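You operate a simulated robot arm through the tools that you are given. There is no shell and no other tool. Be economical: measure what you need, move in short steps, check, and stop when the job is done.

The job below is to be done with a simulated robot arm. You get a single attempt, and the scene is never put back.

TASK
Brush the crust out of the gold holder and rack it.
Fine: vice shut before you brush, brush back in its cup, vice open, holder in the blue hole; drop nothing on the floor.

It is judged by the outcome, as a careful person would: the job done as asked, and still so three seconds after it is handed in. It fails if anything else is knocked over, pushed out of place, dropped, spilled or broken.

THE ROBOT
A 6-joint arm with a two-finger parallel gripper, fixed in place. Base frame: the origin is at the foot of the arm, x ahead of it, y to its left, z up; the work surface is at about z = 1. Readings come in mm, rad, newtons and seconds.
With the tool pointing down near the work surface it reaches from about 140 to 580 mm from the base axis. Its first joint turns from -1.152 to 1.152 rad. Payload 2.1 kg.
The TCP is the grasp point between the finger pads, 30 mm short of the fingertips. In the tool frame z runs along the fingers and y along their closing line. The gripper opens to 94 mm. The fingers are 28 mm wide and 10 mm thick; the gripper's body (50 by 96 mm) begins 55 mm behind the TCP.
Orientation is that of the tool frame in the base frame, as a unit quaternion [x, y, z, w]. With the fingers straight down and closing along the base's y, the tool's x points along the base's -x, its y along +y and its z along -z.

THE INTERFACE
- The arm moves only by the tool arm_command. Its argument "motion" is a list of rows, each a list of 7 numbers: the shift along the tool's x, y, z in mm, then the turn, a rotation vector about the tool's x, y, z in rad, then the gripper command, from -1 (fully open) to 1 (shut), values between in proportion. In form: [[dx, dy, dz, ax, ay, az, hand], ...]. A call has 1 to 20 rows; each row is the pose to reach, as a shift and turn from the pose commanded when the call began, along the tool's axes at that moment. A row lasts 0.2 s, in which the tool goes at most 50 mm and 0.15 rad; a call with a longer step from one row to the next is refused whole, and so is a gripper value outside its range. Where a pose cannot be reached the arm comes as near as it can. A force on the tool above 40 N (or 10 N above the force at the start of the call, whichever is more), or a blocked arm, ends the call early, and 0.2 s more pass. Each finger travels about 72 mm/s and halts on what it meets, pressing with about 25 N; the grip force reading is that of the motor and also rises with nothing between the fingers. The clock runs only during rows and for 0.2 s after the last one: add rows that repeat a pose to give the fingers time. It gives the time, the measured TCP pose, the force on the tool (base axes), the opening and the grip force at its end, in the units of the frame above (readings bear some noise), and new pictures: "show" is both (left out), scene, wrist or none.
- Cameras (640 x 400 px; columns grow to the right, rows downward): "scene" is fixed at [61.2, -371.1, 498.6]; the picture's right is [0.76, -0.65, 0.00], its down [-0.29, -0.34, -0.90] and it looks along [0.58, 0.68, -0.44] (base axes); focal length 257 px, centre (320, 200). "wrist" rides on the gripper at [76, 14, -103] in the tool frame; the picture's right is [-0.18, 0.98, 0.00], its down [-0.75, -0.14, -0.64] and it looks along [-0.63, -0.12, 0.77] (tool axes); focal length 243 px, centre (320, 200). There is no depth. A picture from a camera that has moved, and an enlarged one, comes with that camera's place and axes in the base frame and with its lens.
- zoom(camera, box): a new picture of the part [left, top, right, bottom] of that camera's present view, enlarged. No time passes.
- close_job(): hands the job in; it is judged then, once.

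Work in short steps. Places have to be worked out from the pictures, the camera data and where the tool is seen: move nearer, look again, correct. Check each grasp and each placing, and mend what went wrong. You have 120 turns and 200 pictures in all, those below and enlarged ones among them. Open the gripper and draw the arm clear of the work before you hand the job in, unless the task says otherwise; then end with one line.

The tools are called after "Call:" by a JSON object that holds its "method" and its "body". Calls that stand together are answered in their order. arm_command: Moves the arm, as the interface text tells. Its arguments: {"type":"object","properties":{"motion":{"type":"array","items":{"type":"array","items":{"type":"number"}}},"show":{"type":"string","enum":["both","scene","wrist","none"]}},"required":["motion"]} The other tools are called the same way: zoom (camera, box) takes an enlarged picture of a part of a camera's view; close_job () hands the job in.

At the start:

```text
clock: 0.0
tool_pos: [342.9, -122.4, 425.6]
orientation: [0.0, 1.0, -0.001, 0.002]
ft_force: [0.3, 0.0, -0.8]
finger_gap: 94.1
gripper_force: 0.0
```

scene: 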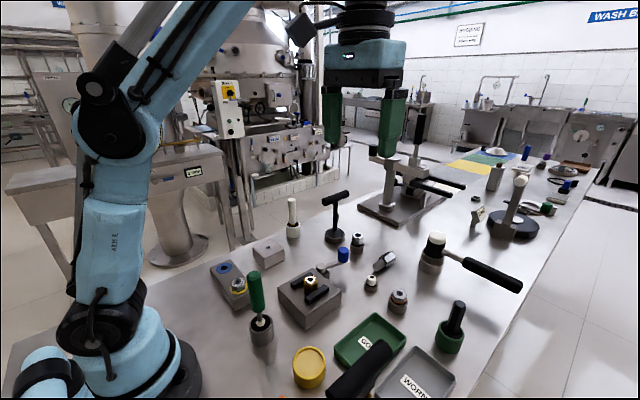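
wrist: 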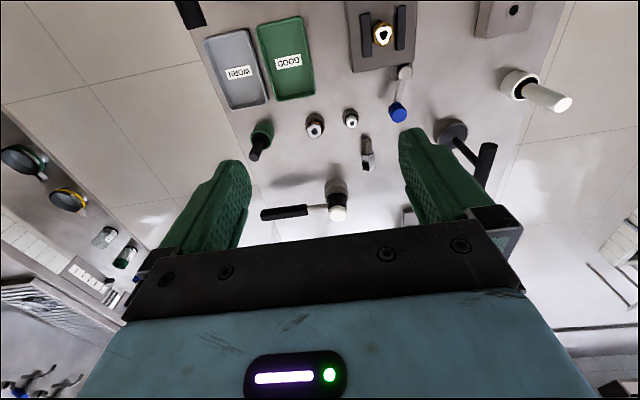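

I'll look closer at the vice area and the tools before moving.

Call:
{"method": "zoom", "body": {"camera": "scene", "box": [200, 220, 360, 320]}}

Call:
{"method": "zoom", "body": {"camera": "scene", "box": [200, 170, 520, 370]}}

Call:
{"method": "zoom", "body": {"camera": "wrist", "box": [320, 0, 560, 150]}}

```text
4.00 times, centred on (280, 270) of scene
camera zoom: at [61.2, -371.1, 498.6], right [0.76, -0.65, 0.0], down [-0.29, -0.34, -0.9], along [0.58, 0.68, -0.44], focal length 1027 px, centre (480, -80)
```

zoom: 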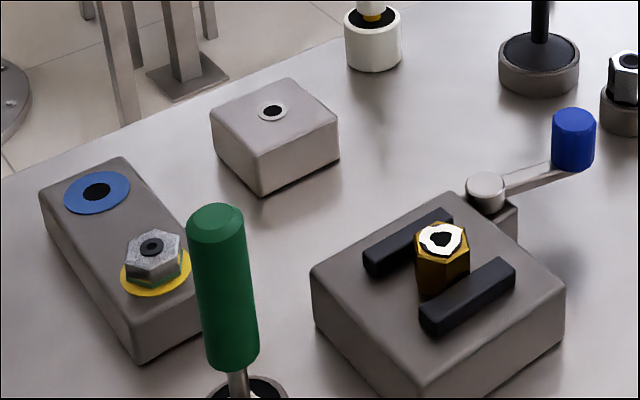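

```text
2.00 times, centred on (360, 270) of scene
camera zoom: at [61.2, -371.1, 498.6], right [0.76, -0.65, 0.0], down [-0.29, -0.34, -0.9], along [0.58, 0.68, -0.44], focal length 514 px, centre (240, 60)
```

zoom: 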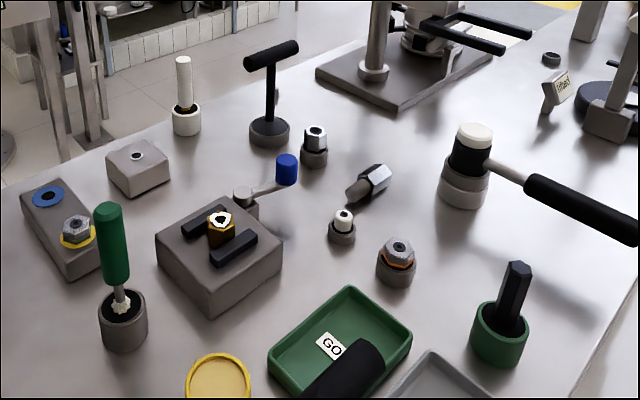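

```text
2.67 times, centred on (440, 75) of wrist
camera zoom: at [266.3, -109.7, 527.2], right [0.18, 0.98, 0.0], down [0.75, -0.14, 0.64], along [0.63, -0.12, -0.76], focal length 647 px, centre (0, 533)
```

zoom: 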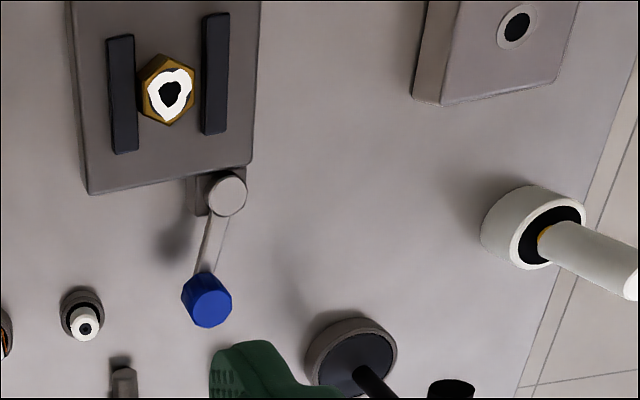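

The holder top triangulates to about (330, -21, 67), with the vice lever on its +x side. I'll zoom on the candidate brushes and the racks.

Call:
{"method": "zoom", "body": {"camera": "scene", "box": [230, 260, 294, 350]}}

Call:
{"method": "zoom", "body": {"camera": "scene", "box": [270, 180, 370, 250]}}

Call:
{"method": "zoom", "body": {"camera": "scene", "box": [330, 230, 530, 355]}}

```text
4.44 times, centred on (262, 305) of scene
camera zoom: at [61.2, -371.1, 498.6], right [0.76, -0.65, 0.0], down [-0.29, -0.34, -0.9], along [0.58, 0.68, -0.44], focal length 1141 px, centre (578, -267)
```

zoom: 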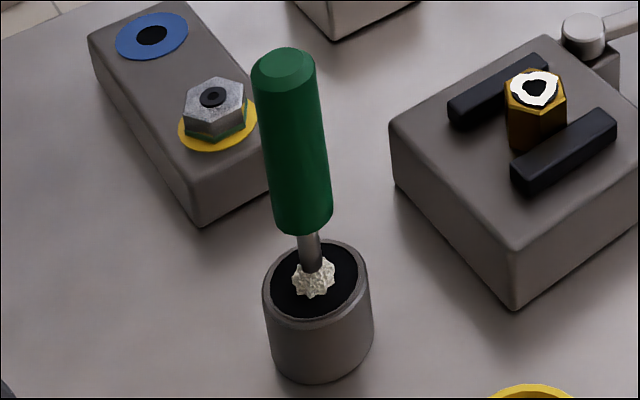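

```text
5.71 times, centred on (320, 215) of scene
camera zoom: at [61.2, -371.1, 498.6], right [0.76, -0.65, 0.0], down [-0.29, -0.34, -0.9], along [0.58, 0.68, -0.44], focal length 1467 px, centre (320, 114)
```

zoom: 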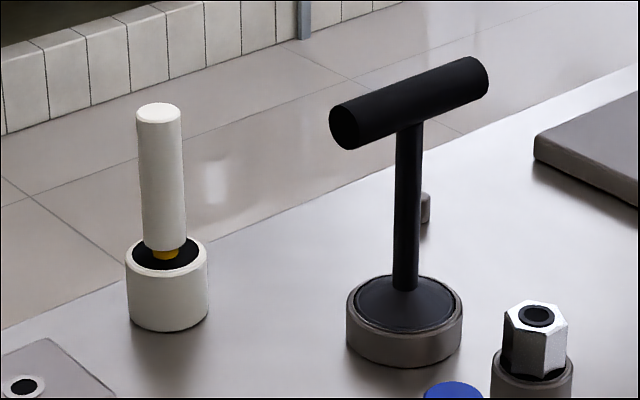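

```text
3.20 times, centred on (430, 292) of scene
camera zoom: at [61.2, -371.1, 498.6], right [0.76, -0.65, 0.0], down [-0.29, -0.34, -0.9], along [0.58, 0.68, -0.44], focal length 822 px, centre (-32, -96)
```

zoom: 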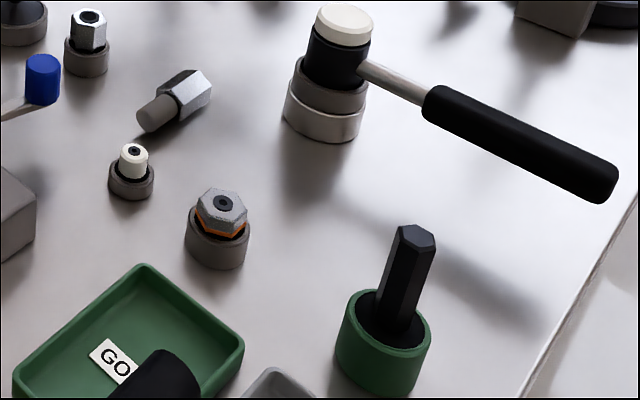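

The green-handled tool in the grey cup, near (199, -21), shows bristles. I'll move the wrist camera closer over the vice, staying above everything, to see the jaws, lever and brush.

Call:
{"method": "arm_command", "body": {"motion": [[15, 22, 33, 0, 0, 0, -1], [30, 44, 66, 0, 0, 0, -1], [45, 66, 99, 0, 0, 0, -1], [60, 87, 132, 0, 0, 0, -1], [73, 108, 166, 0, 0, 0, -1], [73, 108, 166, 0, 0, 0, -1]]}}

```text
clock: 1.4
tool_pos: [270.8, -13.9, 259.3]
orientation: [0.001, 1.0, 0.0, 0.002]
ft_force: [0.1, -0.3, -0.2]
finger_gap: 93.9
gripper_force: 0.0
camera wrist: at [194.1, -0.8, 359.9], right [0.18, 0.98, 0.0], down [0.75, -0.14, 0.64], along [0.63, -0.12, -0.76], focal length 243 px, centre (320, 200)
```

scene: 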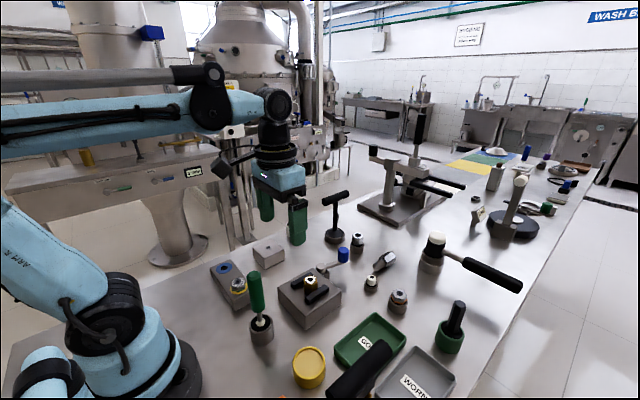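
wrist: 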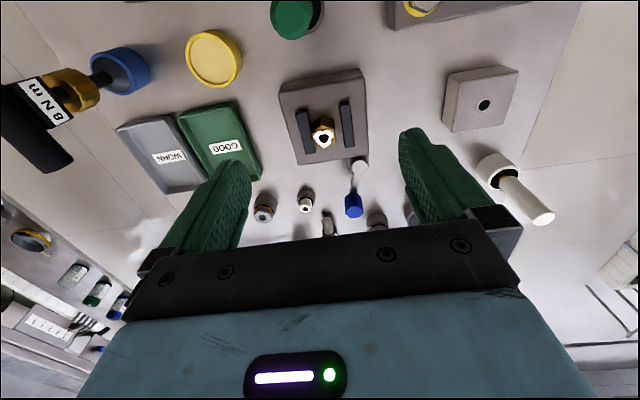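

Call:
{"method": "zoom", "body": {"camera": "wrist", "box": [260, 60, 420, 230]}}

Call:
{"method": "zoom", "body": {"camera": "wrist", "box": [420, 60, 580, 240]}}

```text
2.35 times, centred on (340, 145) of wrist
camera zoom: at [194.1, -0.8, 359.9], right [0.18, 0.98, 0.0], down [0.75, -0.14, 0.64], along [0.63, -0.12, -0.76], focal length 571 px, centre (273, 329)
```

zoom: 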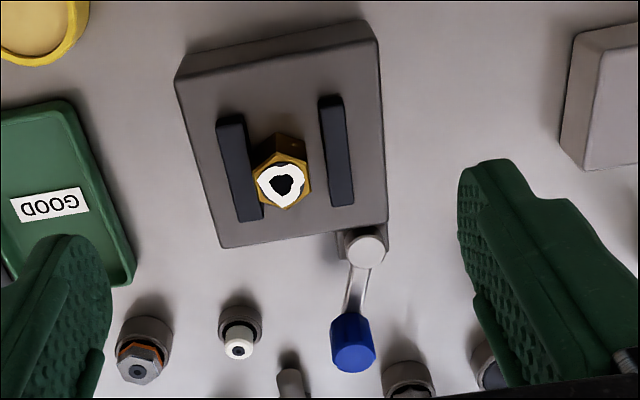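

```text
2.22 times, centred on (500, 150) of wrist
camera zoom: at [194.1, -0.8, 359.9], right [0.18, 0.98, 0.0], down [0.75, -0.14, 0.64], along [0.63, -0.12, -0.76], focal length 539 px, centre (-80, 311)
```

zoom: 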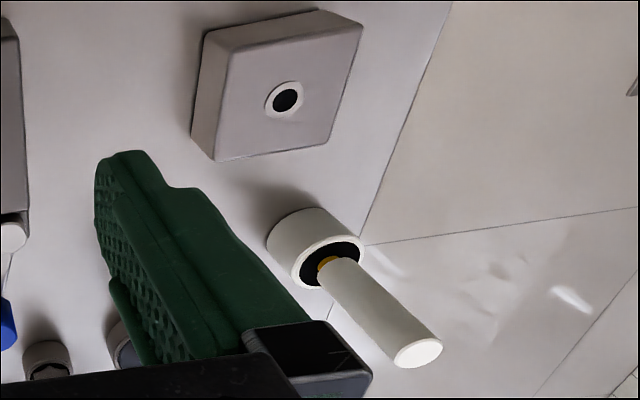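

Lever pivot is about (400, 20, 48) and the knob about (458, 2), z 45–85. I'll move above the knob with the tool turned 17° so the fingers straddle it tangentially.

Call:
{"method": "arm_command", "body": {"motion": [[-40, 4, 0, 0, 0, 0.1, -0.2], [-80, 8, 20, 0, 0, 0.2, -0.1], [-120, 12, 45, 0, 0, 0.3, 0], [-160, 16, 70, 0, 0, 0.3, 0], [-187, 16, 95, 0, 0, 0.3, 0], [-187, 16, 109, 0, 0, 0.3, 0]]}}

```text
clock: 2.8
tool_pos: [459.1, 1.1, 149.3]
orientation: [0.149, 0.989, 0.0, 0.002]
ft_force: [-0.5, -1.0, -0.1]
finger_gap: 46.9
gripper_force: 0.0
camera wrist: at [390.1, 36.0, 251.9], right [0.47, 0.88, 0.0], down [0.68, -0.36, 0.64], along [0.57, -0.3, -0.76], focal length 243 px, centre (320, 200)
```

scene: 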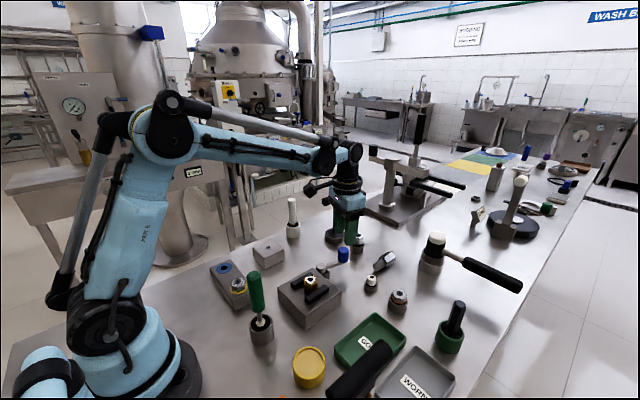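
wrist: 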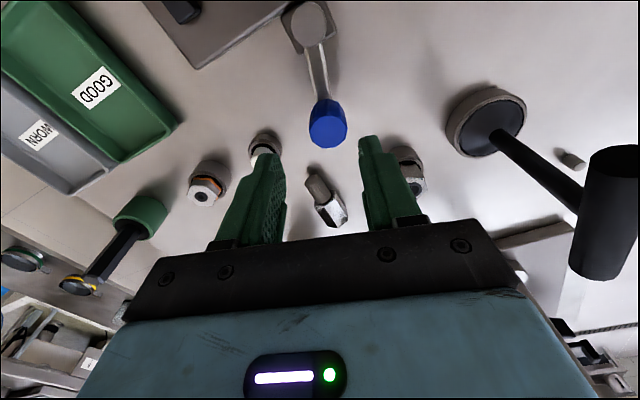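

The knob shows at about (458, 5). I'll descend to straddle it, then partly close without gripping tightly.

Call:
{"method": "arm_command", "body": {"motion": [[0, 3, 30, 0, 0, 0, 0], [0, 3, 50, 0, 0, 0, 0], [0, 3, 65, 0, 0, 0, 0], [0, 3, 65, 0, 0, 0, 0.4], [0, 3, 65, 0, 0, 0, 0.4]]}}

```text
clock: 4.0
tool_pos: [457.6, 5.0, 84.2]
orientation: [0.148, 0.989, 0.0, 0.002]
ft_force: [3.4, 9.5, -1.2]
finger_gap: 33.9
gripper_force: 4.7
camera wrist: at [390.6, 39.5, 186.6], right [0.47, 0.88, 0.0], down [0.68, -0.36, 0.64], along [0.57, -0.3, -0.76], focal length 243 px, centre (320, 200)
```

scene: 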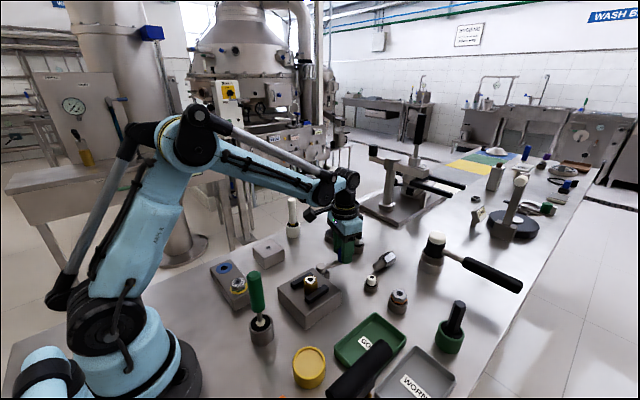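
wrist: 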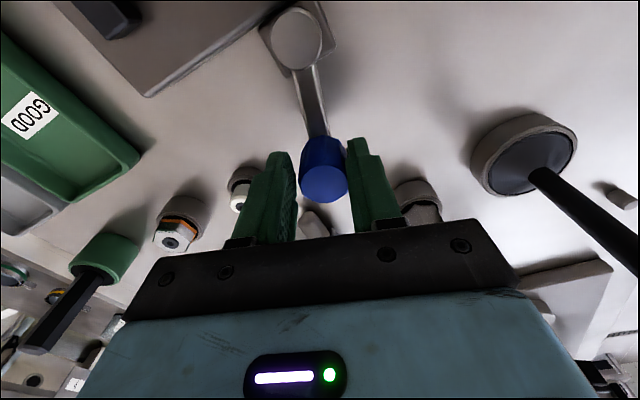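

The +y finger touches the knob first, so the knob sits ~5 mm further +y. I'll recenter and cage it.

Call:
{"method": "arm_command", "body": {"motion": [[0, 5, 0, 0, 0, 0, 0.35], [0, 5, 0, 0, 0, 0, 0.46], [0, 5, 0, 0, 0, 0, 0.46]], "show": "wrist"}}

```text
clock: 4.8
tool_pos: [460.3, 8.6, 87.0]
orientation: [0.15, 0.989, -0.001, 0.002]
ft_force: [-0.2, -8.5, -3.8]
finger_gap: 28.9
gripper_force: 45.2
camera wrist: at [391.7, 42.9, 187.0], right [0.47, 0.88, 0.0], down [0.68, -0.36, 0.64], along [0.57, -0.3, -0.76], focal length 243 px, centre (320, 200)
```

wrist: 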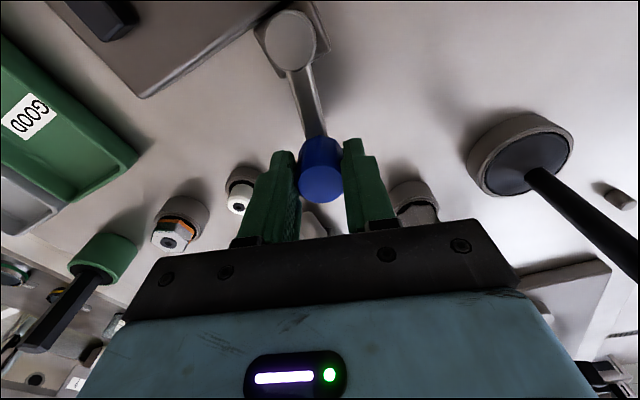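

The knob (about 29 mm) is between the pads. I'll loosen slightly and try a small arc toward +y about the pivot to find the closing direction.

Call:
{"method": "arm_command", "body": {"motion": [[0, 5, 0, 0, 0, 0, 0.36], [1.8, 14.1, 0, 0, 0, -0.15, 0.36], [4.8, 22.9, 0, 0, 0, -0.3, 0.36]]}}

```text
clock: 5.6
tool_pos: [462.5, 31.9, 85.5]
orientation: [0.0, 1.0, 0.0, 0.001]
ft_force: [-1.2, -0.5, 0.3]
finger_gap: 31.0
gripper_force: 0.6
camera wrist: at [386.2, 44.9, 187.1], right [0.18, 0.98, 0.0], down [0.75, -0.14, 0.64], along [0.63, -0.12, -0.76], focal length 243 px, centre (320, 200)
```

scene: 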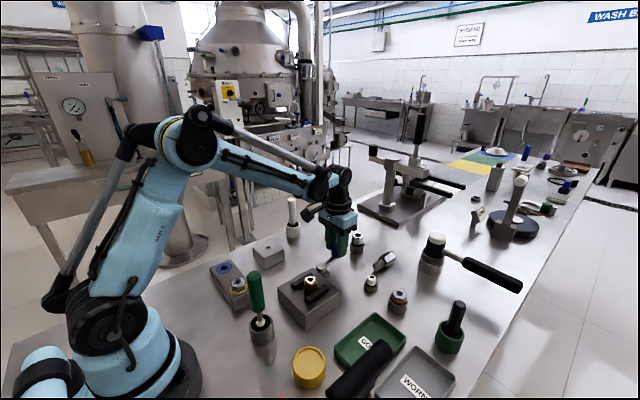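
wrist: 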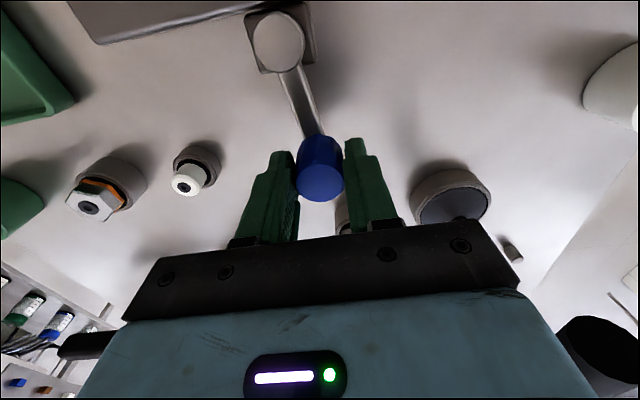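

Call:
{"method": "zoom", "body": {"camera": "scene", "box": [260, 240, 380, 330]}}

```text
4.44 times, centred on (320, 285) of scene
camera zoom: at [61.2, -371.1, 498.6], right [0.76, -0.65, 0.0], down [-0.29, -0.34, -0.9], along [0.58, 0.68, -0.44], focal length 1141 px, centre (320, -178)
```

zoom: 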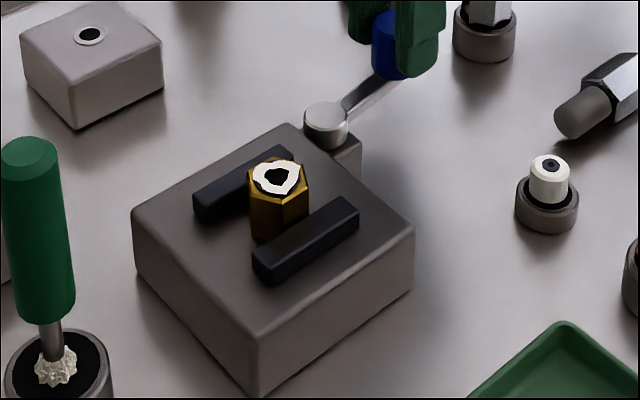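

The body hasn't moved and the lever turns freely toward +y with no jaw motion visible yet (the –y side resisted, so that's likely the open stop). I'll continue the arc.

Call:
{"method": "arm_command", "body": {"motion": [[2, 8.6, 0, 0, 0, -0.14, 0.36], [5.3, 16.8, 0, 0, 0, -0.28, 0.36], [9.6, 24.4, 0, 0, 0, -0.42, 0.36], [15, 31.4, 0, 0, 0, -0.56, 0.36], [21.3, 37.6, 0, 0, 0, -0.7, 0.36], [28.4, 42.8, 0, 0, 0, -0.84, 0.36]]}}

Call:
{"method": "zoom", "body": {"camera": "scene", "box": [248, 240, 392, 330]}}

```text
clock: 7.0
tool_pos: [434.7, 74.9, 85.9]
orientation: [-0.41, 0.912, -0.001, 0.002]
ft_force: [2.7, -2.4, -0.3]
finger_gap: 32.5
gripper_force: 1.9
camera wrist: at [372.8, 25.9, 187.6], right [-0.61, 0.79, 0.0], down [0.6, 0.47, 0.64], along [0.51, 0.39, -0.77], focal length 243 px, centre (320, 200)
```

scene: 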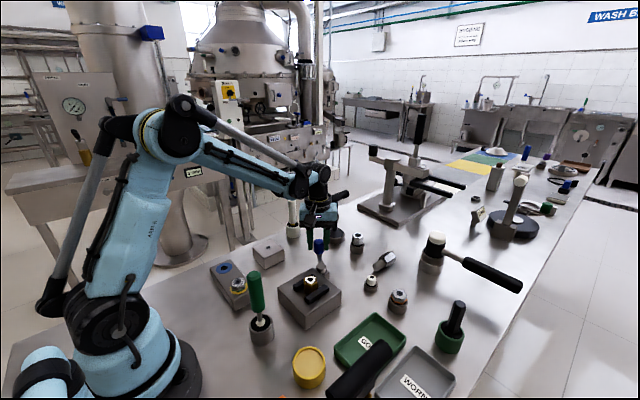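
wrist: 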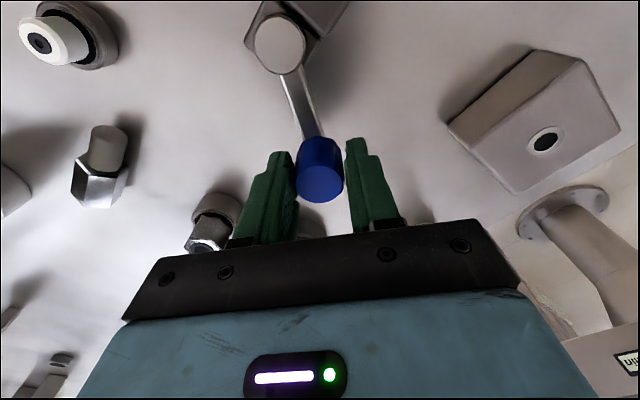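

```text
4.44 times, centred on (320, 285) of scene
camera zoom: at [61.3, -371.1, 498.6], right [0.76, -0.65, 0.0], down [-0.29, -0.34, -0.9], along [0.58, 0.68, -0.44], focal length 1141 px, centre (320, -178)
```

zoom: 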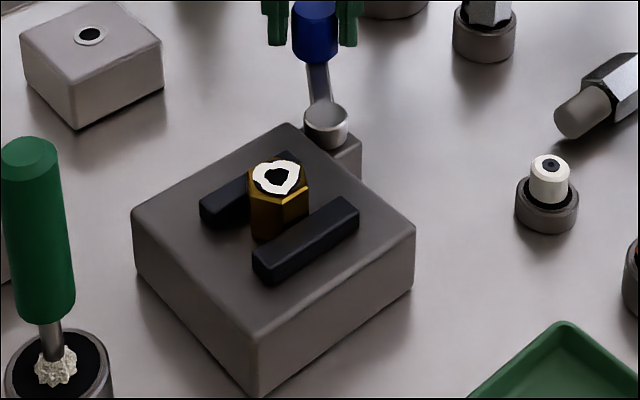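

The rear jaw has begun closing toward the holder, so +y is right. Continuing the arc.

Call:
{"method": "arm_command", "body": {"motion": [[1.8, 8.6, 0, 0, 0, -0.14, 0.36], [4.8, 16.9, 0, 0, 0, -0.28, 0.36], [8.9, 24.7, 0, 0, 0, -0.42, 0.36], [14, 31.9, 0, 0, 0, -0.56, 0.36], [20.1, 38.2, 0, 0, 0, -0.7, 0.36], [27.1, 43.7, 0, 0, 0, -0.84, 0.36]]}}

Call:
{"method": "zoom", "body": {"camera": "scene", "box": [248, 240, 392, 330]}}

```text
clock: 7.6
tool_pos: [425.7, 75.9, 86.1]
orientation: [-0.514, 0.858, -0.011, 0.006]
ft_force: [28.8, -10.9, -5.0]
finger_gap: 47.3
gripper_force: 14.7
stopped in row 3: the force on the tool passed its limit (the readings are from after the stop); the commanded pose is now the measured one
camera wrist: at [375.2, 14.5, 187.4], right [-0.78, 0.63, -0.03], down [0.47, 0.61, 0.64], along [0.42, 0.49, -0.76], focal length 243 px, centre (320, 200)
```

scene: 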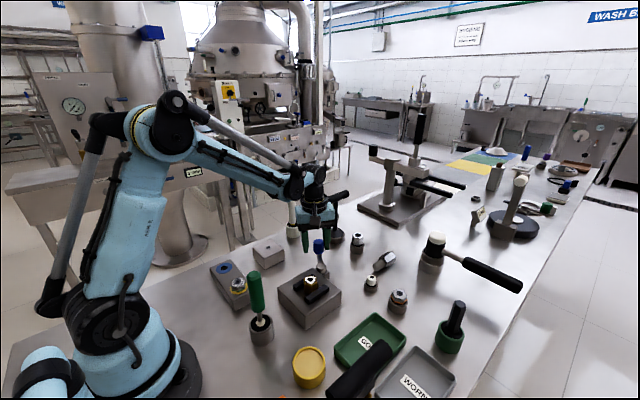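
wrist: 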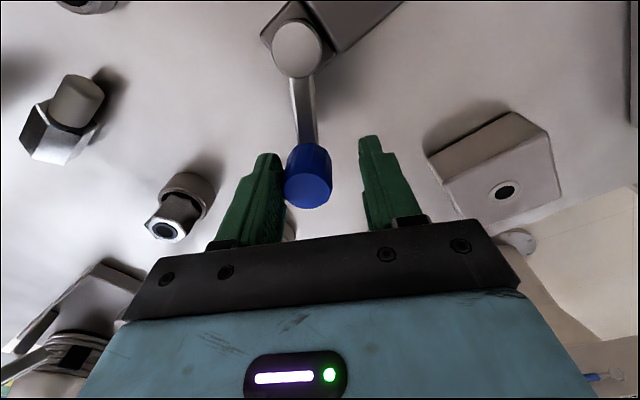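

```text
4.44 times, centred on (320, 285) of scene
camera zoom: at [61.3, -371.1, 498.6], right [0.76, -0.65, 0.0], down [-0.29, -0.34, -0.9], along [0.58, 0.68, -0.44], focal length 1141 px, centre (320, -178)
```

zoom: 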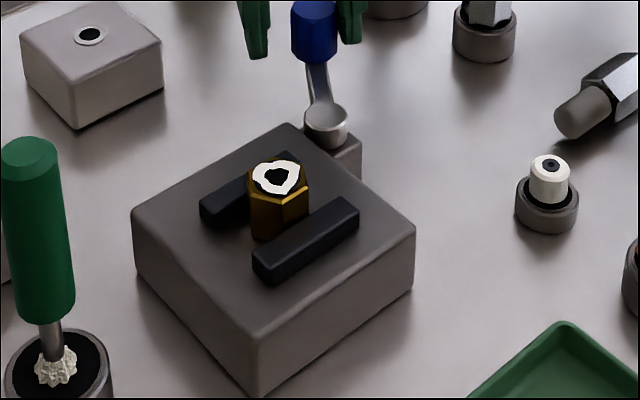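

The lever stopped hard near angle ~1.0 rad — likely the shut end. I'll back off, raise, and look from above at the jaws.

Call:
{"method": "arm_command", "body": {"motion": [[0, 0, 0, 0, 0, 0, -0.2], [0, -6, 0, 0, 0, 0, -0.2], [0, -6, -45, 0, 0, 0, -0.2], [0, -6, -90, 0, 0, 0, -0.2]], "show": "none"}}

```text
clock: 8.6
tool_pos: [426.6, 76.2, 175.5]
orientation: [-0.516, 0.857, -0.008, 0.003]
ft_force: [0.0, 0.3, -0.7]
finger_gap: 56.5
gripper_force: 0.1
```

Call:
{"method": "arm_command", "body": {"motion": [[17, 5, -2, 0, 0, 0.135, -0.2], [34, 10, -2, 0, 0, 0.27, -0.2], [51, 15, -2, 0, 0, 0.405, -0.2], [68, 20, -2, 0, 0, 0.54, -0.2], [85, 26, -2, 0, 0, 0.675, -0.2], [102, 31, -2, 0, 0, 0.81, -0.2], [119, 36, -2, 0, 0, 0.945, -0.2], [135, 41.5, -2, 0, 0, 1.08, -0.2], [135, 41.5, -2, 0, 0, 1.08, -0.2]]}}

Call:
{"method": "zoom", "body": {"camera": "wrist", "box": [240, 40, 400, 140]}}

Call:
{"method": "zoom", "body": {"camera": "scene", "box": [272, 250, 352, 300]}}

```text
clock: 10.6
tool_pos: [326.8, -24.9, 177.8]
orientation: [-0.001, 1.0, -0.005, 0.006]
ft_force: [0.0, 0.5, -0.1]
finger_gap: 56.5
gripper_force: 0.0
camera wrist: at [250.1, -11.3, 278.3], right [0.18, 0.98, -0.01], down [0.75, -0.13, 0.65], along [0.64, -0.13, -0.76], focal length 243 px, centre (320, 200)
```

scene: 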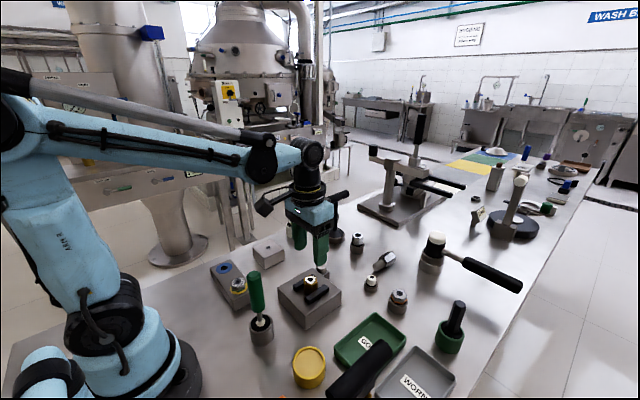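
wrist: 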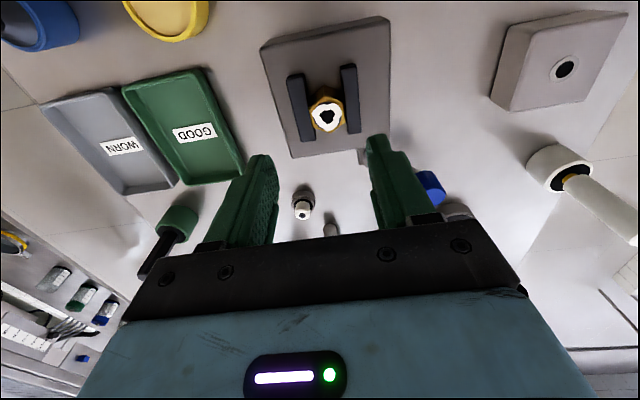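

```text
4.00 times, centred on (320, 90) of wrist
camera zoom: at [250.1, -11.3, 278.3], right [0.18, 0.98, -0.01], down [0.75, -0.13, 0.65], along [0.64, -0.13, -0.76], focal length 970 px, centre (320, 640)
```

zoom: 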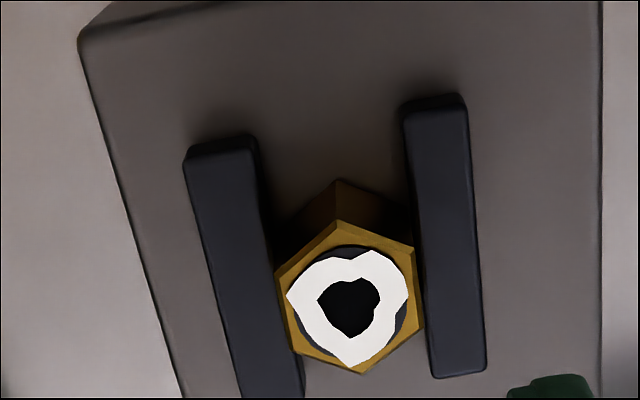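

```text
8.00 times, centred on (312, 275) of scene
camera zoom: at [61.2, -371.1, 498.6], right [0.76, -0.65, 0.0], down [-0.29, -0.34, -0.9], along [0.58, 0.68, -0.44], focal length 2054 px, centre (384, -400)
```

zoom: 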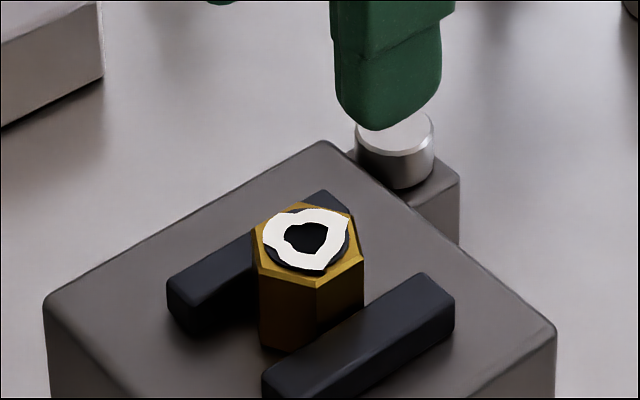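

The jaws are now against the holder (gap ≈ 32 mm versus hex ≈ 31 mm), so the vice is shut. The brush handle top triangulates to (201, -20.5, 173); I'll go above it and level the tool.

Call:
{"method": "arm_command", "body": {"motion": [[0, 0, -40, -0.01, 0.011, 0, -0.2], [30, 1, -67, -0.01, 0.011, 0, -0.2], [65, 2, -67, -0.01, 0.011, 0, -0.2], [100, 3, -67, -0.01, 0.011, 0, -0.2], [126, 4.4, -67, -0.01, 0.011, 0, -0.2], [126, 4.4, -67, -0.01, 0.011, 0, -0.2]]}}

```text
clock: 12.0
tool_pos: [199.7, -20.8, 243.0]
orientation: [-0.002, 1.0, -0.001, 0.001]
ft_force: [-0.7, 0.3, 0.6]
finger_gap: 56.2
gripper_force: 0.1
camera wrist: at [123.3, -7.3, 344.5], right [0.18, 0.98, 0.0], down [0.75, -0.14, 0.64], along [0.63, -0.12, -0.77], focal length 243 px, centre (320, 200)
```

scene: 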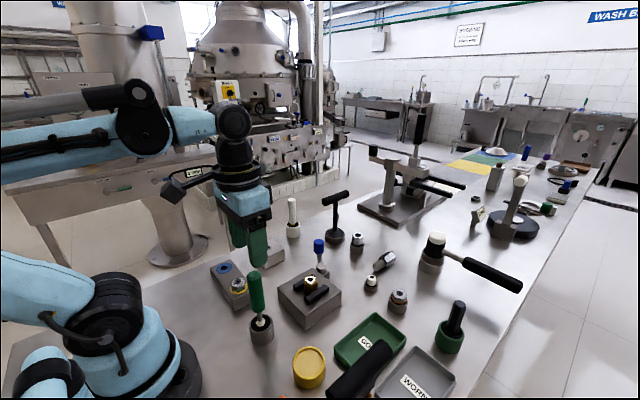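
wrist: 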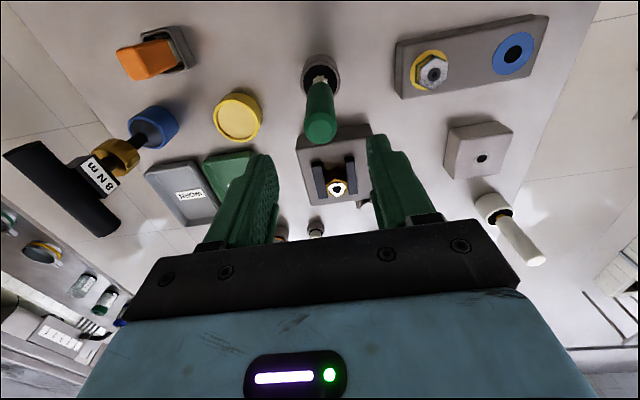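

The handle is centred between the fingers in y. I'll descend to TCP z≈135 and grip it.

Call:
{"method": "arm_command", "body": {"motion": [[1.7, 0, 40, 0, 0, 0, -0.2], [1.7, 0, 80, 0, 0, 0, -0.2], [1.7, 0, 108, 0, 0, 0, -0.2], [1.7, 0, 108, 0, 0, 0, 0.3], [1.7, 0, 108, 0, 0, 0, 0.8], [1.7, 0, 108, 0, 0, 0, 0.8]]}}

```text
clock: 13.4
tool_pos: [199.6, -20.6, 134.4]
orientation: [-0.002, 1.0, 0.0, 0.001]
ft_force: [0.3, 2.7, 0.3]
finger_gap: 25.0
gripper_force: 25.1
camera wrist: at [122.7, -7.6, 236.7], right [0.18, 0.98, 0.0], down [0.75, -0.14, 0.64], along [0.63, -0.12, -0.77], focal length 243 px, centre (320, 200)
```

scene: 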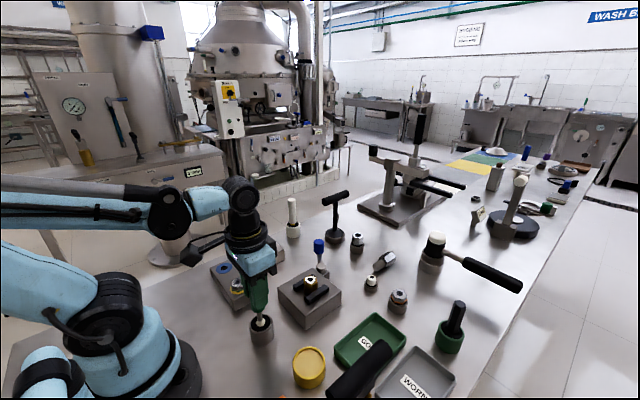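
wrist: 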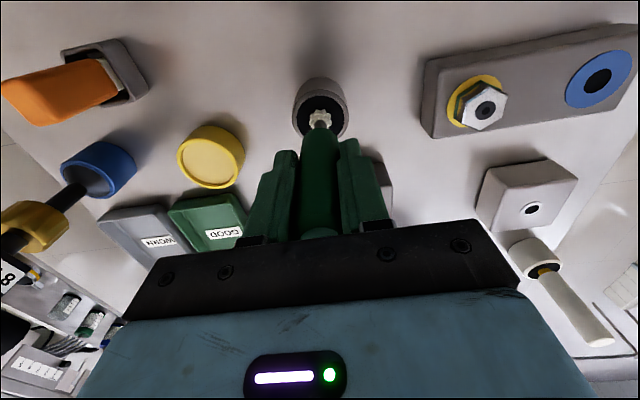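

Gripped (25 mm). Recording the return pose (199.6, -20.6, 134.4); now lift straight up and look at the brush end.

Call:
{"method": "arm_command", "body": {"motion": [[0, 0, -30, 0, 0, 0, 0.8], [0, 0, -60, 0, 0, 0, 0.8], [0, 0, -90, 0, 0, 0, 0.8], [0, 0, -120, 0, 0, 0, 0.8]]}}

Call:
{"method": "zoom", "body": {"camera": "scene", "box": [200, 200, 328, 350]}}

```text
clock: 14.4
tool_pos: [199.1, -21.9, 255.5]
orientation: [-0.001, 1.0, -0.001, 0.001]
ft_force: [0.9, 0.0, -0.3]
finger_gap: 25.0
gripper_force: 25.4
camera wrist: at [122.4, -8.2, 356.8], right [0.18, 0.98, 0.0], down [0.75, -0.14, 0.64], along [0.63, -0.12, -0.77], focal length 243 px, centre (320, 200)
```

scene: 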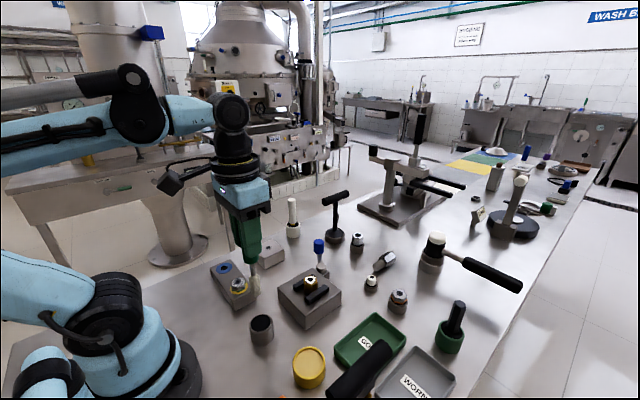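
wrist: 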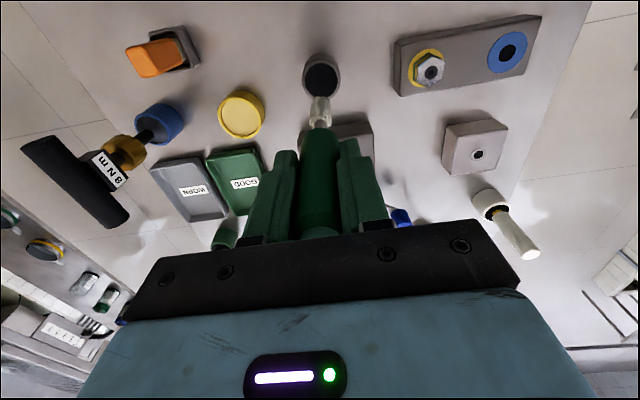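

```text
2.67 times, centred on (264, 275) of scene
camera zoom: at [61.2, -371.1, 498.6], right [0.76, -0.65, 0.0], down [-0.29, -0.34, -0.9], along [0.58, 0.68, -0.44], focal length 685 px, centre (469, 0)
```

zoom: 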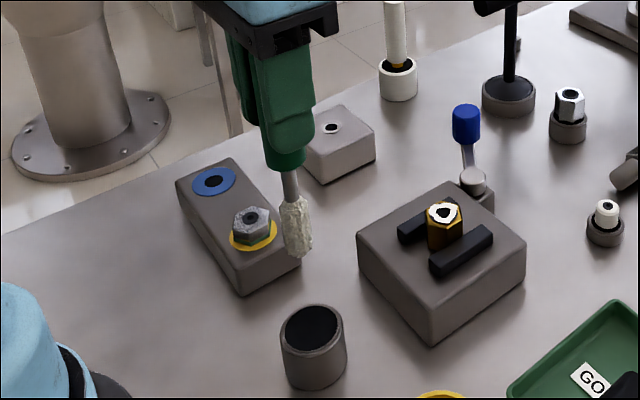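

It's a brush with a bristle section; tip is about 133 mm below the TCP and ~3 mm toward the base. Refined holder top: about (328, -22.5, 80). Moving above it, tip ~20 mm clear.

Call:
{"method": "arm_command", "body": {"motion": [[-40, 0, 0, 0, 0, 0, 0.8], [-80, 0, 0, 0, 0, 0, 0.8], [-115, -0.5, 0, 0, 0, 0, 0.8], [-131, -0.6, 10, 0, 0, 0, 0.8], [-131, -0.6, 20, 0, 0, 0, 0.8], [-131, -0.6, 20, 0, 0, 0, 0.8]]}}

Call:
{"method": "zoom", "body": {"camera": "scene", "box": [248, 220, 376, 300]}}

Call:
{"method": "zoom", "body": {"camera": "wrist", "box": [240, 60, 400, 160]}}

```text
clock: 15.8
tool_pos: [329.3, -19.6, 234.1]
orientation: [-0.001, 1.0, -0.001, 0.001]
ft_force: [-0.7, -1.1, -1.3]
finger_gap: 24.7
gripper_force: 25.3
camera wrist: at [253.6, -7.0, 336.4], right [0.18, 0.98, 0.0], down [0.75, -0.14, 0.64], along [0.63, -0.12, -0.77], focal length 243 px, centre (320, 200)
```

scene: 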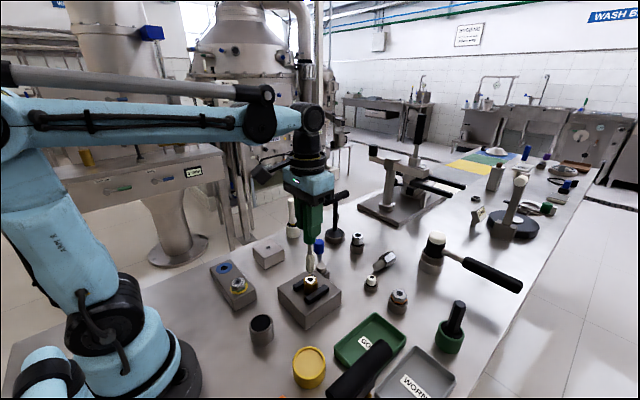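
wrist: 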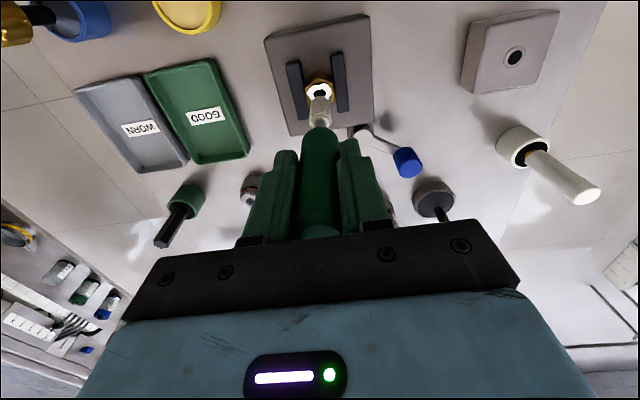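

```text
5.00 times, centred on (312, 260) of scene
camera zoom: at [61.3, -371.1, 498.6], right [0.76, -0.65, 0.0], down [-0.29, -0.34, -0.9], along [0.58, 0.68, -0.44], focal length 1284 px, centre (360, -100)
```

zoom: 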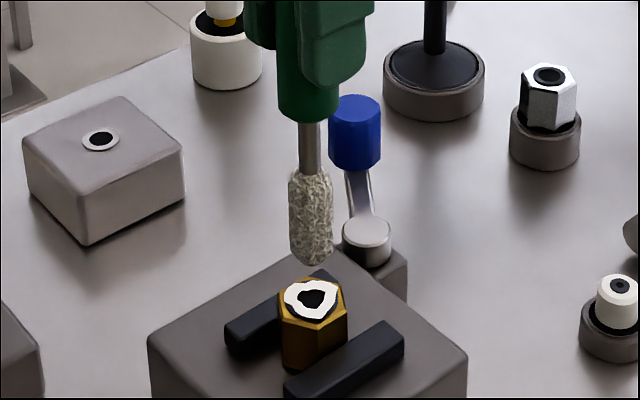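

```text
4.00 times, centred on (320, 110) of wrist
camera zoom: at [253.6, -7.0, 336.4], right [0.18, 0.98, 0.0], down [0.75, -0.14, 0.64], along [0.63, -0.12, -0.77], focal length 970 px, centre (320, 560)
```

zoom: 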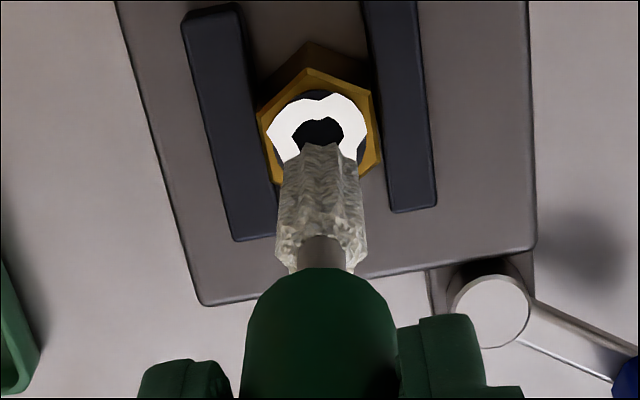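

Brush tip (≈326, -21) and holder centre (≈326, -20.6) agree within a millimetre in both views. Descending slowly into the bore.

Call:
{"method": "arm_command", "body": {"motion": [[0, 0, 10, 0, 0, 0, 0.8], [0, 0, 18, 0, 0, 0, 0.8], [0, 0, 24, 0, 0, 0, 0.8], [0, 0, 30, 0, 0, 0, 0.8], [0, 0, 36, 0, 0, 0, 0.8], [0, 0, 42, 0, 0, 0, 0.8]]}}

Call:
{"method": "zoom", "body": {"camera": "scene", "box": [248, 220, 376, 300]}}

```text
clock: 17.2
tool_pos: [328.2, -20.5, 192.4]
orientation: [-0.001, 1.0, -0.001, 0.001]
ft_force: [0.1, -0.8, -0.3]
finger_gap: 25.0
gripper_force: 25.3
camera wrist: at [253.6, -7.5, 294.8], right [0.18, 0.98, 0.0], down [0.75, -0.14, 0.64], along [0.63, -0.12, -0.77], focal length 243 px, centre (320, 200)
```

scene: 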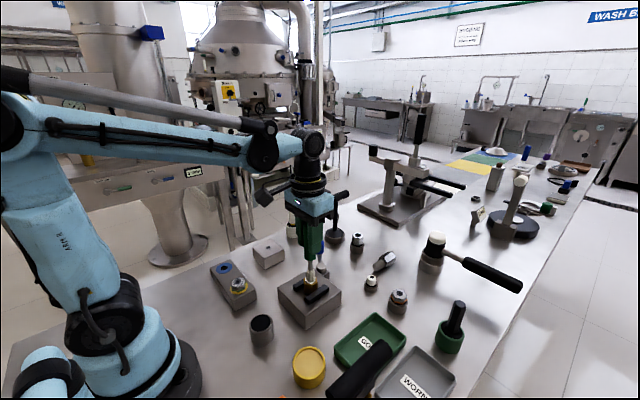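
wrist: 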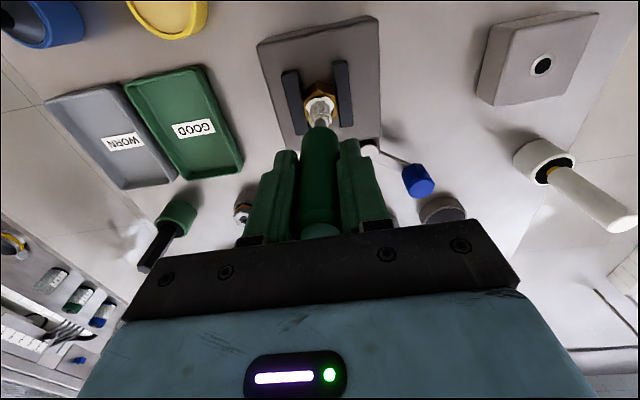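

```text
5.00 times, centred on (312, 260) of scene
camera zoom: at [61.2, -371.1, 498.6], right [0.76, -0.65, 0.0], down [-0.29, -0.34, -0.9], along [0.58, 0.68, -0.44], focal length 1284 px, centre (360, -100)
```

zoom: 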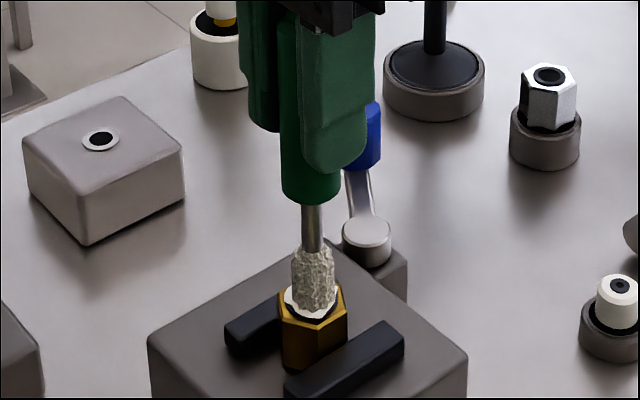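

The bristles are inside the bore with no force. Going deeper carefully.

Call:
{"method": "arm_command", "body": {"motion": [[0, 0, 6, 0, 0, 0, 0.8], [0, 0, 12, 0, 0, 0, 0.8], [0, 0, 18, 0, 0, 0, 0.8], [0, 0, 24, 0, 0, 0, 0.8], [0, 0, 29, 0, 0, 0, 0.8]], "show": "none"}}

Call:
{"method": "zoom", "body": {"camera": "scene", "box": [248, 220, 376, 300]}}

```text
clock: 18.4
tool_pos: [329.6, -21.4, 163.7]
orientation: [-0.002, 1.0, -0.001, 0.001]
ft_force: [0.8, 1.4, 16.3]
finger_gap: 25.2
gripper_force: 24.8
```

```text
5.00 times, centred on (312, 260) of scene
camera zoom: at [61.2, -371.1, 498.6], right [0.76, -0.65, 0.0], down [-0.29, -0.34, -0.9], along [0.58, 0.68, -0.44], focal length 1284 px, centre (360, -100)
```

zoom: 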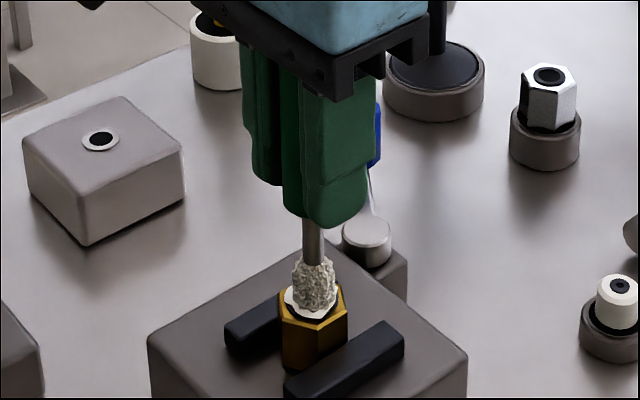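

The brush bottomed (16 N) and slid up ~20 mm in the grip; bore is ~30 mm deep. Now I'll stroke up and down within the bore with some twist.

Call:
{"method": "arm_command", "body": {"motion": [[0, 0, -10, 0, 0, 0.1, 0.8], [0, 0, -20, 0, 0, 0.2, 0.8], [0, 0, -10, 0, 0, 0.1, 0.8], [0, 0, -2, 0, 0, 0, 0.8], [0, 0, -10, 0, 0, -0.1, 0.8], [0, 0, -20, 0, 0, -0.2, 0.8], [0, 0, -10, 0, 0, -0.1, 0.8], [0, 0, -2, 0, 0, 0, 0.8], [0, 0, -10, 0, 0, 0.1, 0.8], [0, 0, -20, 0, 0, 0.2, 0.8], [0, 0, -10, 0, 0, 0.1, 0.8], [0, 0, -2, 0, 0, 0, 0.8], [0, 0, -10, 0, 0, -0.1, 0.8], [0, 0, -20, 0, 0, -0.2, 0.8], [0, 0, -10, 0, 0, -0.1, 0.8], [0, 0, -2, 0, 0, 0, 0.8], [0, 0, -10, 0, 0, 0, 0.8], [0, 0, -20, 0, 0, 0, 0.8]], "show": "none"}}

Call:
{"method": "zoom", "body": {"camera": "scene", "box": [280, 240, 344, 280]}}

```text
clock: 22.2
tool_pos: [330.0, -20.1, 183.9]
orientation: [-0.003, 1.0, -0.002, 0.001]
ft_force: [-0.3, -0.1, -1.2]
finger_gap: 24.9
gripper_force: 25.1
```

```text
10.00 times, centred on (312, 260) of scene
camera zoom: at [61.2, -371.1, 498.6], right [0.76, -0.65, 0.0], down [-0.29, -0.34, -0.9], along [0.58, 0.68, -0.44], focal length 2568 px, centre (400, -400)
```

zoom: 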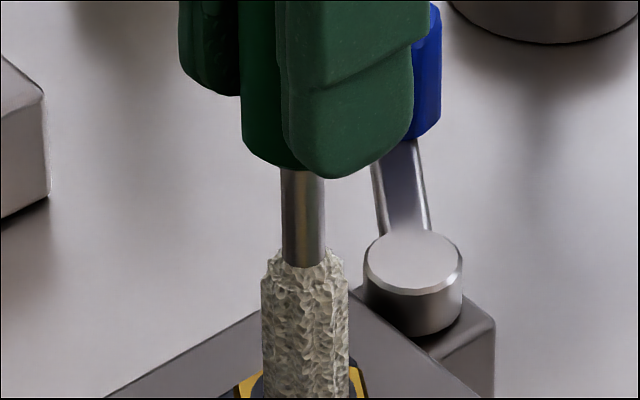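

White crust no longer shows at the rim. I'll withdraw straight up and inspect the bore.

Call:
{"method": "arm_command", "body": {"motion": [[0, 0, -20, 0, 0, 0, 0.8], [0, 0, -40, 0, 0, 0, 0.8], [10, 0, -50, 0, 0, 0, 0.8], [40, 0, -50, 0, 0, 0, 0.8]]}}

Call:
{"method": "zoom", "body": {"camera": "scene", "box": [272, 250, 352, 300]}}

Call:
{"method": "zoom", "body": {"camera": "wrist", "box": [240, 60, 400, 160]}}

```text
clock: 23.2
tool_pos: [289.4, -21.3, 234.5]
orientation: [-0.002, 1.0, -0.001, 0.002]
ft_force: [-0.3, 0.0, -0.3]
finger_gap: 24.6
gripper_force: 24.8
camera wrist: at [212.8, -7.8, 336.4], right [0.18, 0.98, 0.0], down [0.75, -0.14, 0.64], along [0.63, -0.12, -0.77], focal length 243 px, centre (320, 200)
```

scene: 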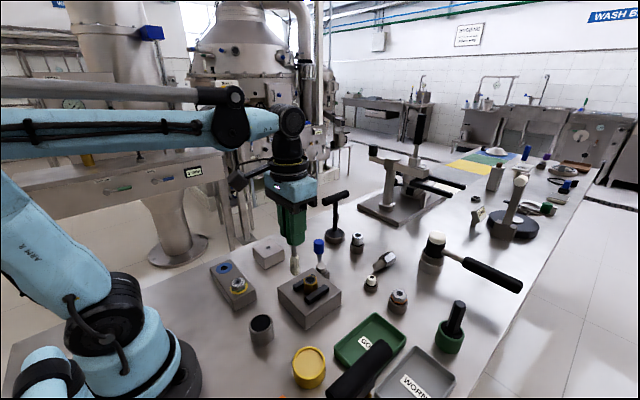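
wrist: 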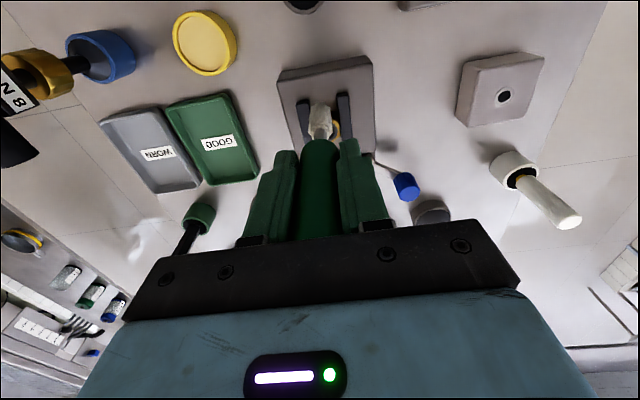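

```text
8.00 times, centred on (312, 275) of scene
camera zoom: at [61.3, -371.1, 498.6], right [0.76, -0.65, 0.0], down [-0.29, -0.34, -0.9], along [0.58, 0.68, -0.44], focal length 2054 px, centre (384, -400)
```

zoom: 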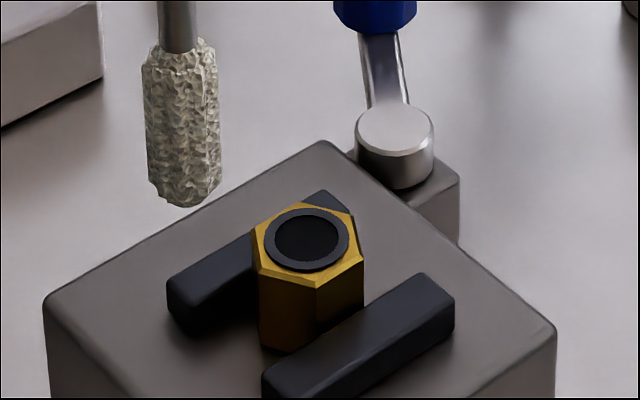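

```text
4.00 times, centred on (320, 110) of wrist
camera zoom: at [212.8, -7.8, 336.4], right [0.18, 0.98, 0.0], down [0.75, -0.14, 0.64], along [0.63, -0.12, -0.77], focal length 970 px, centre (320, 560)
```

zoom: 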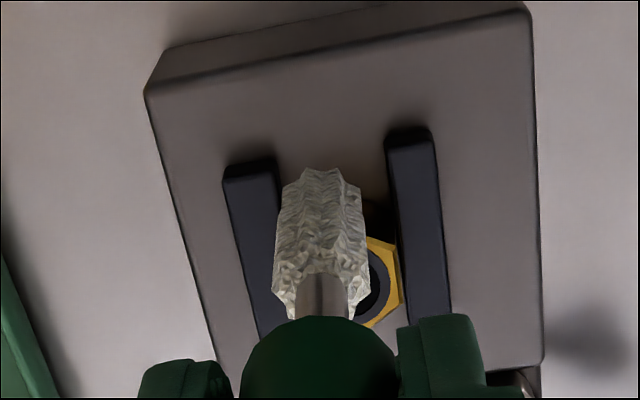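

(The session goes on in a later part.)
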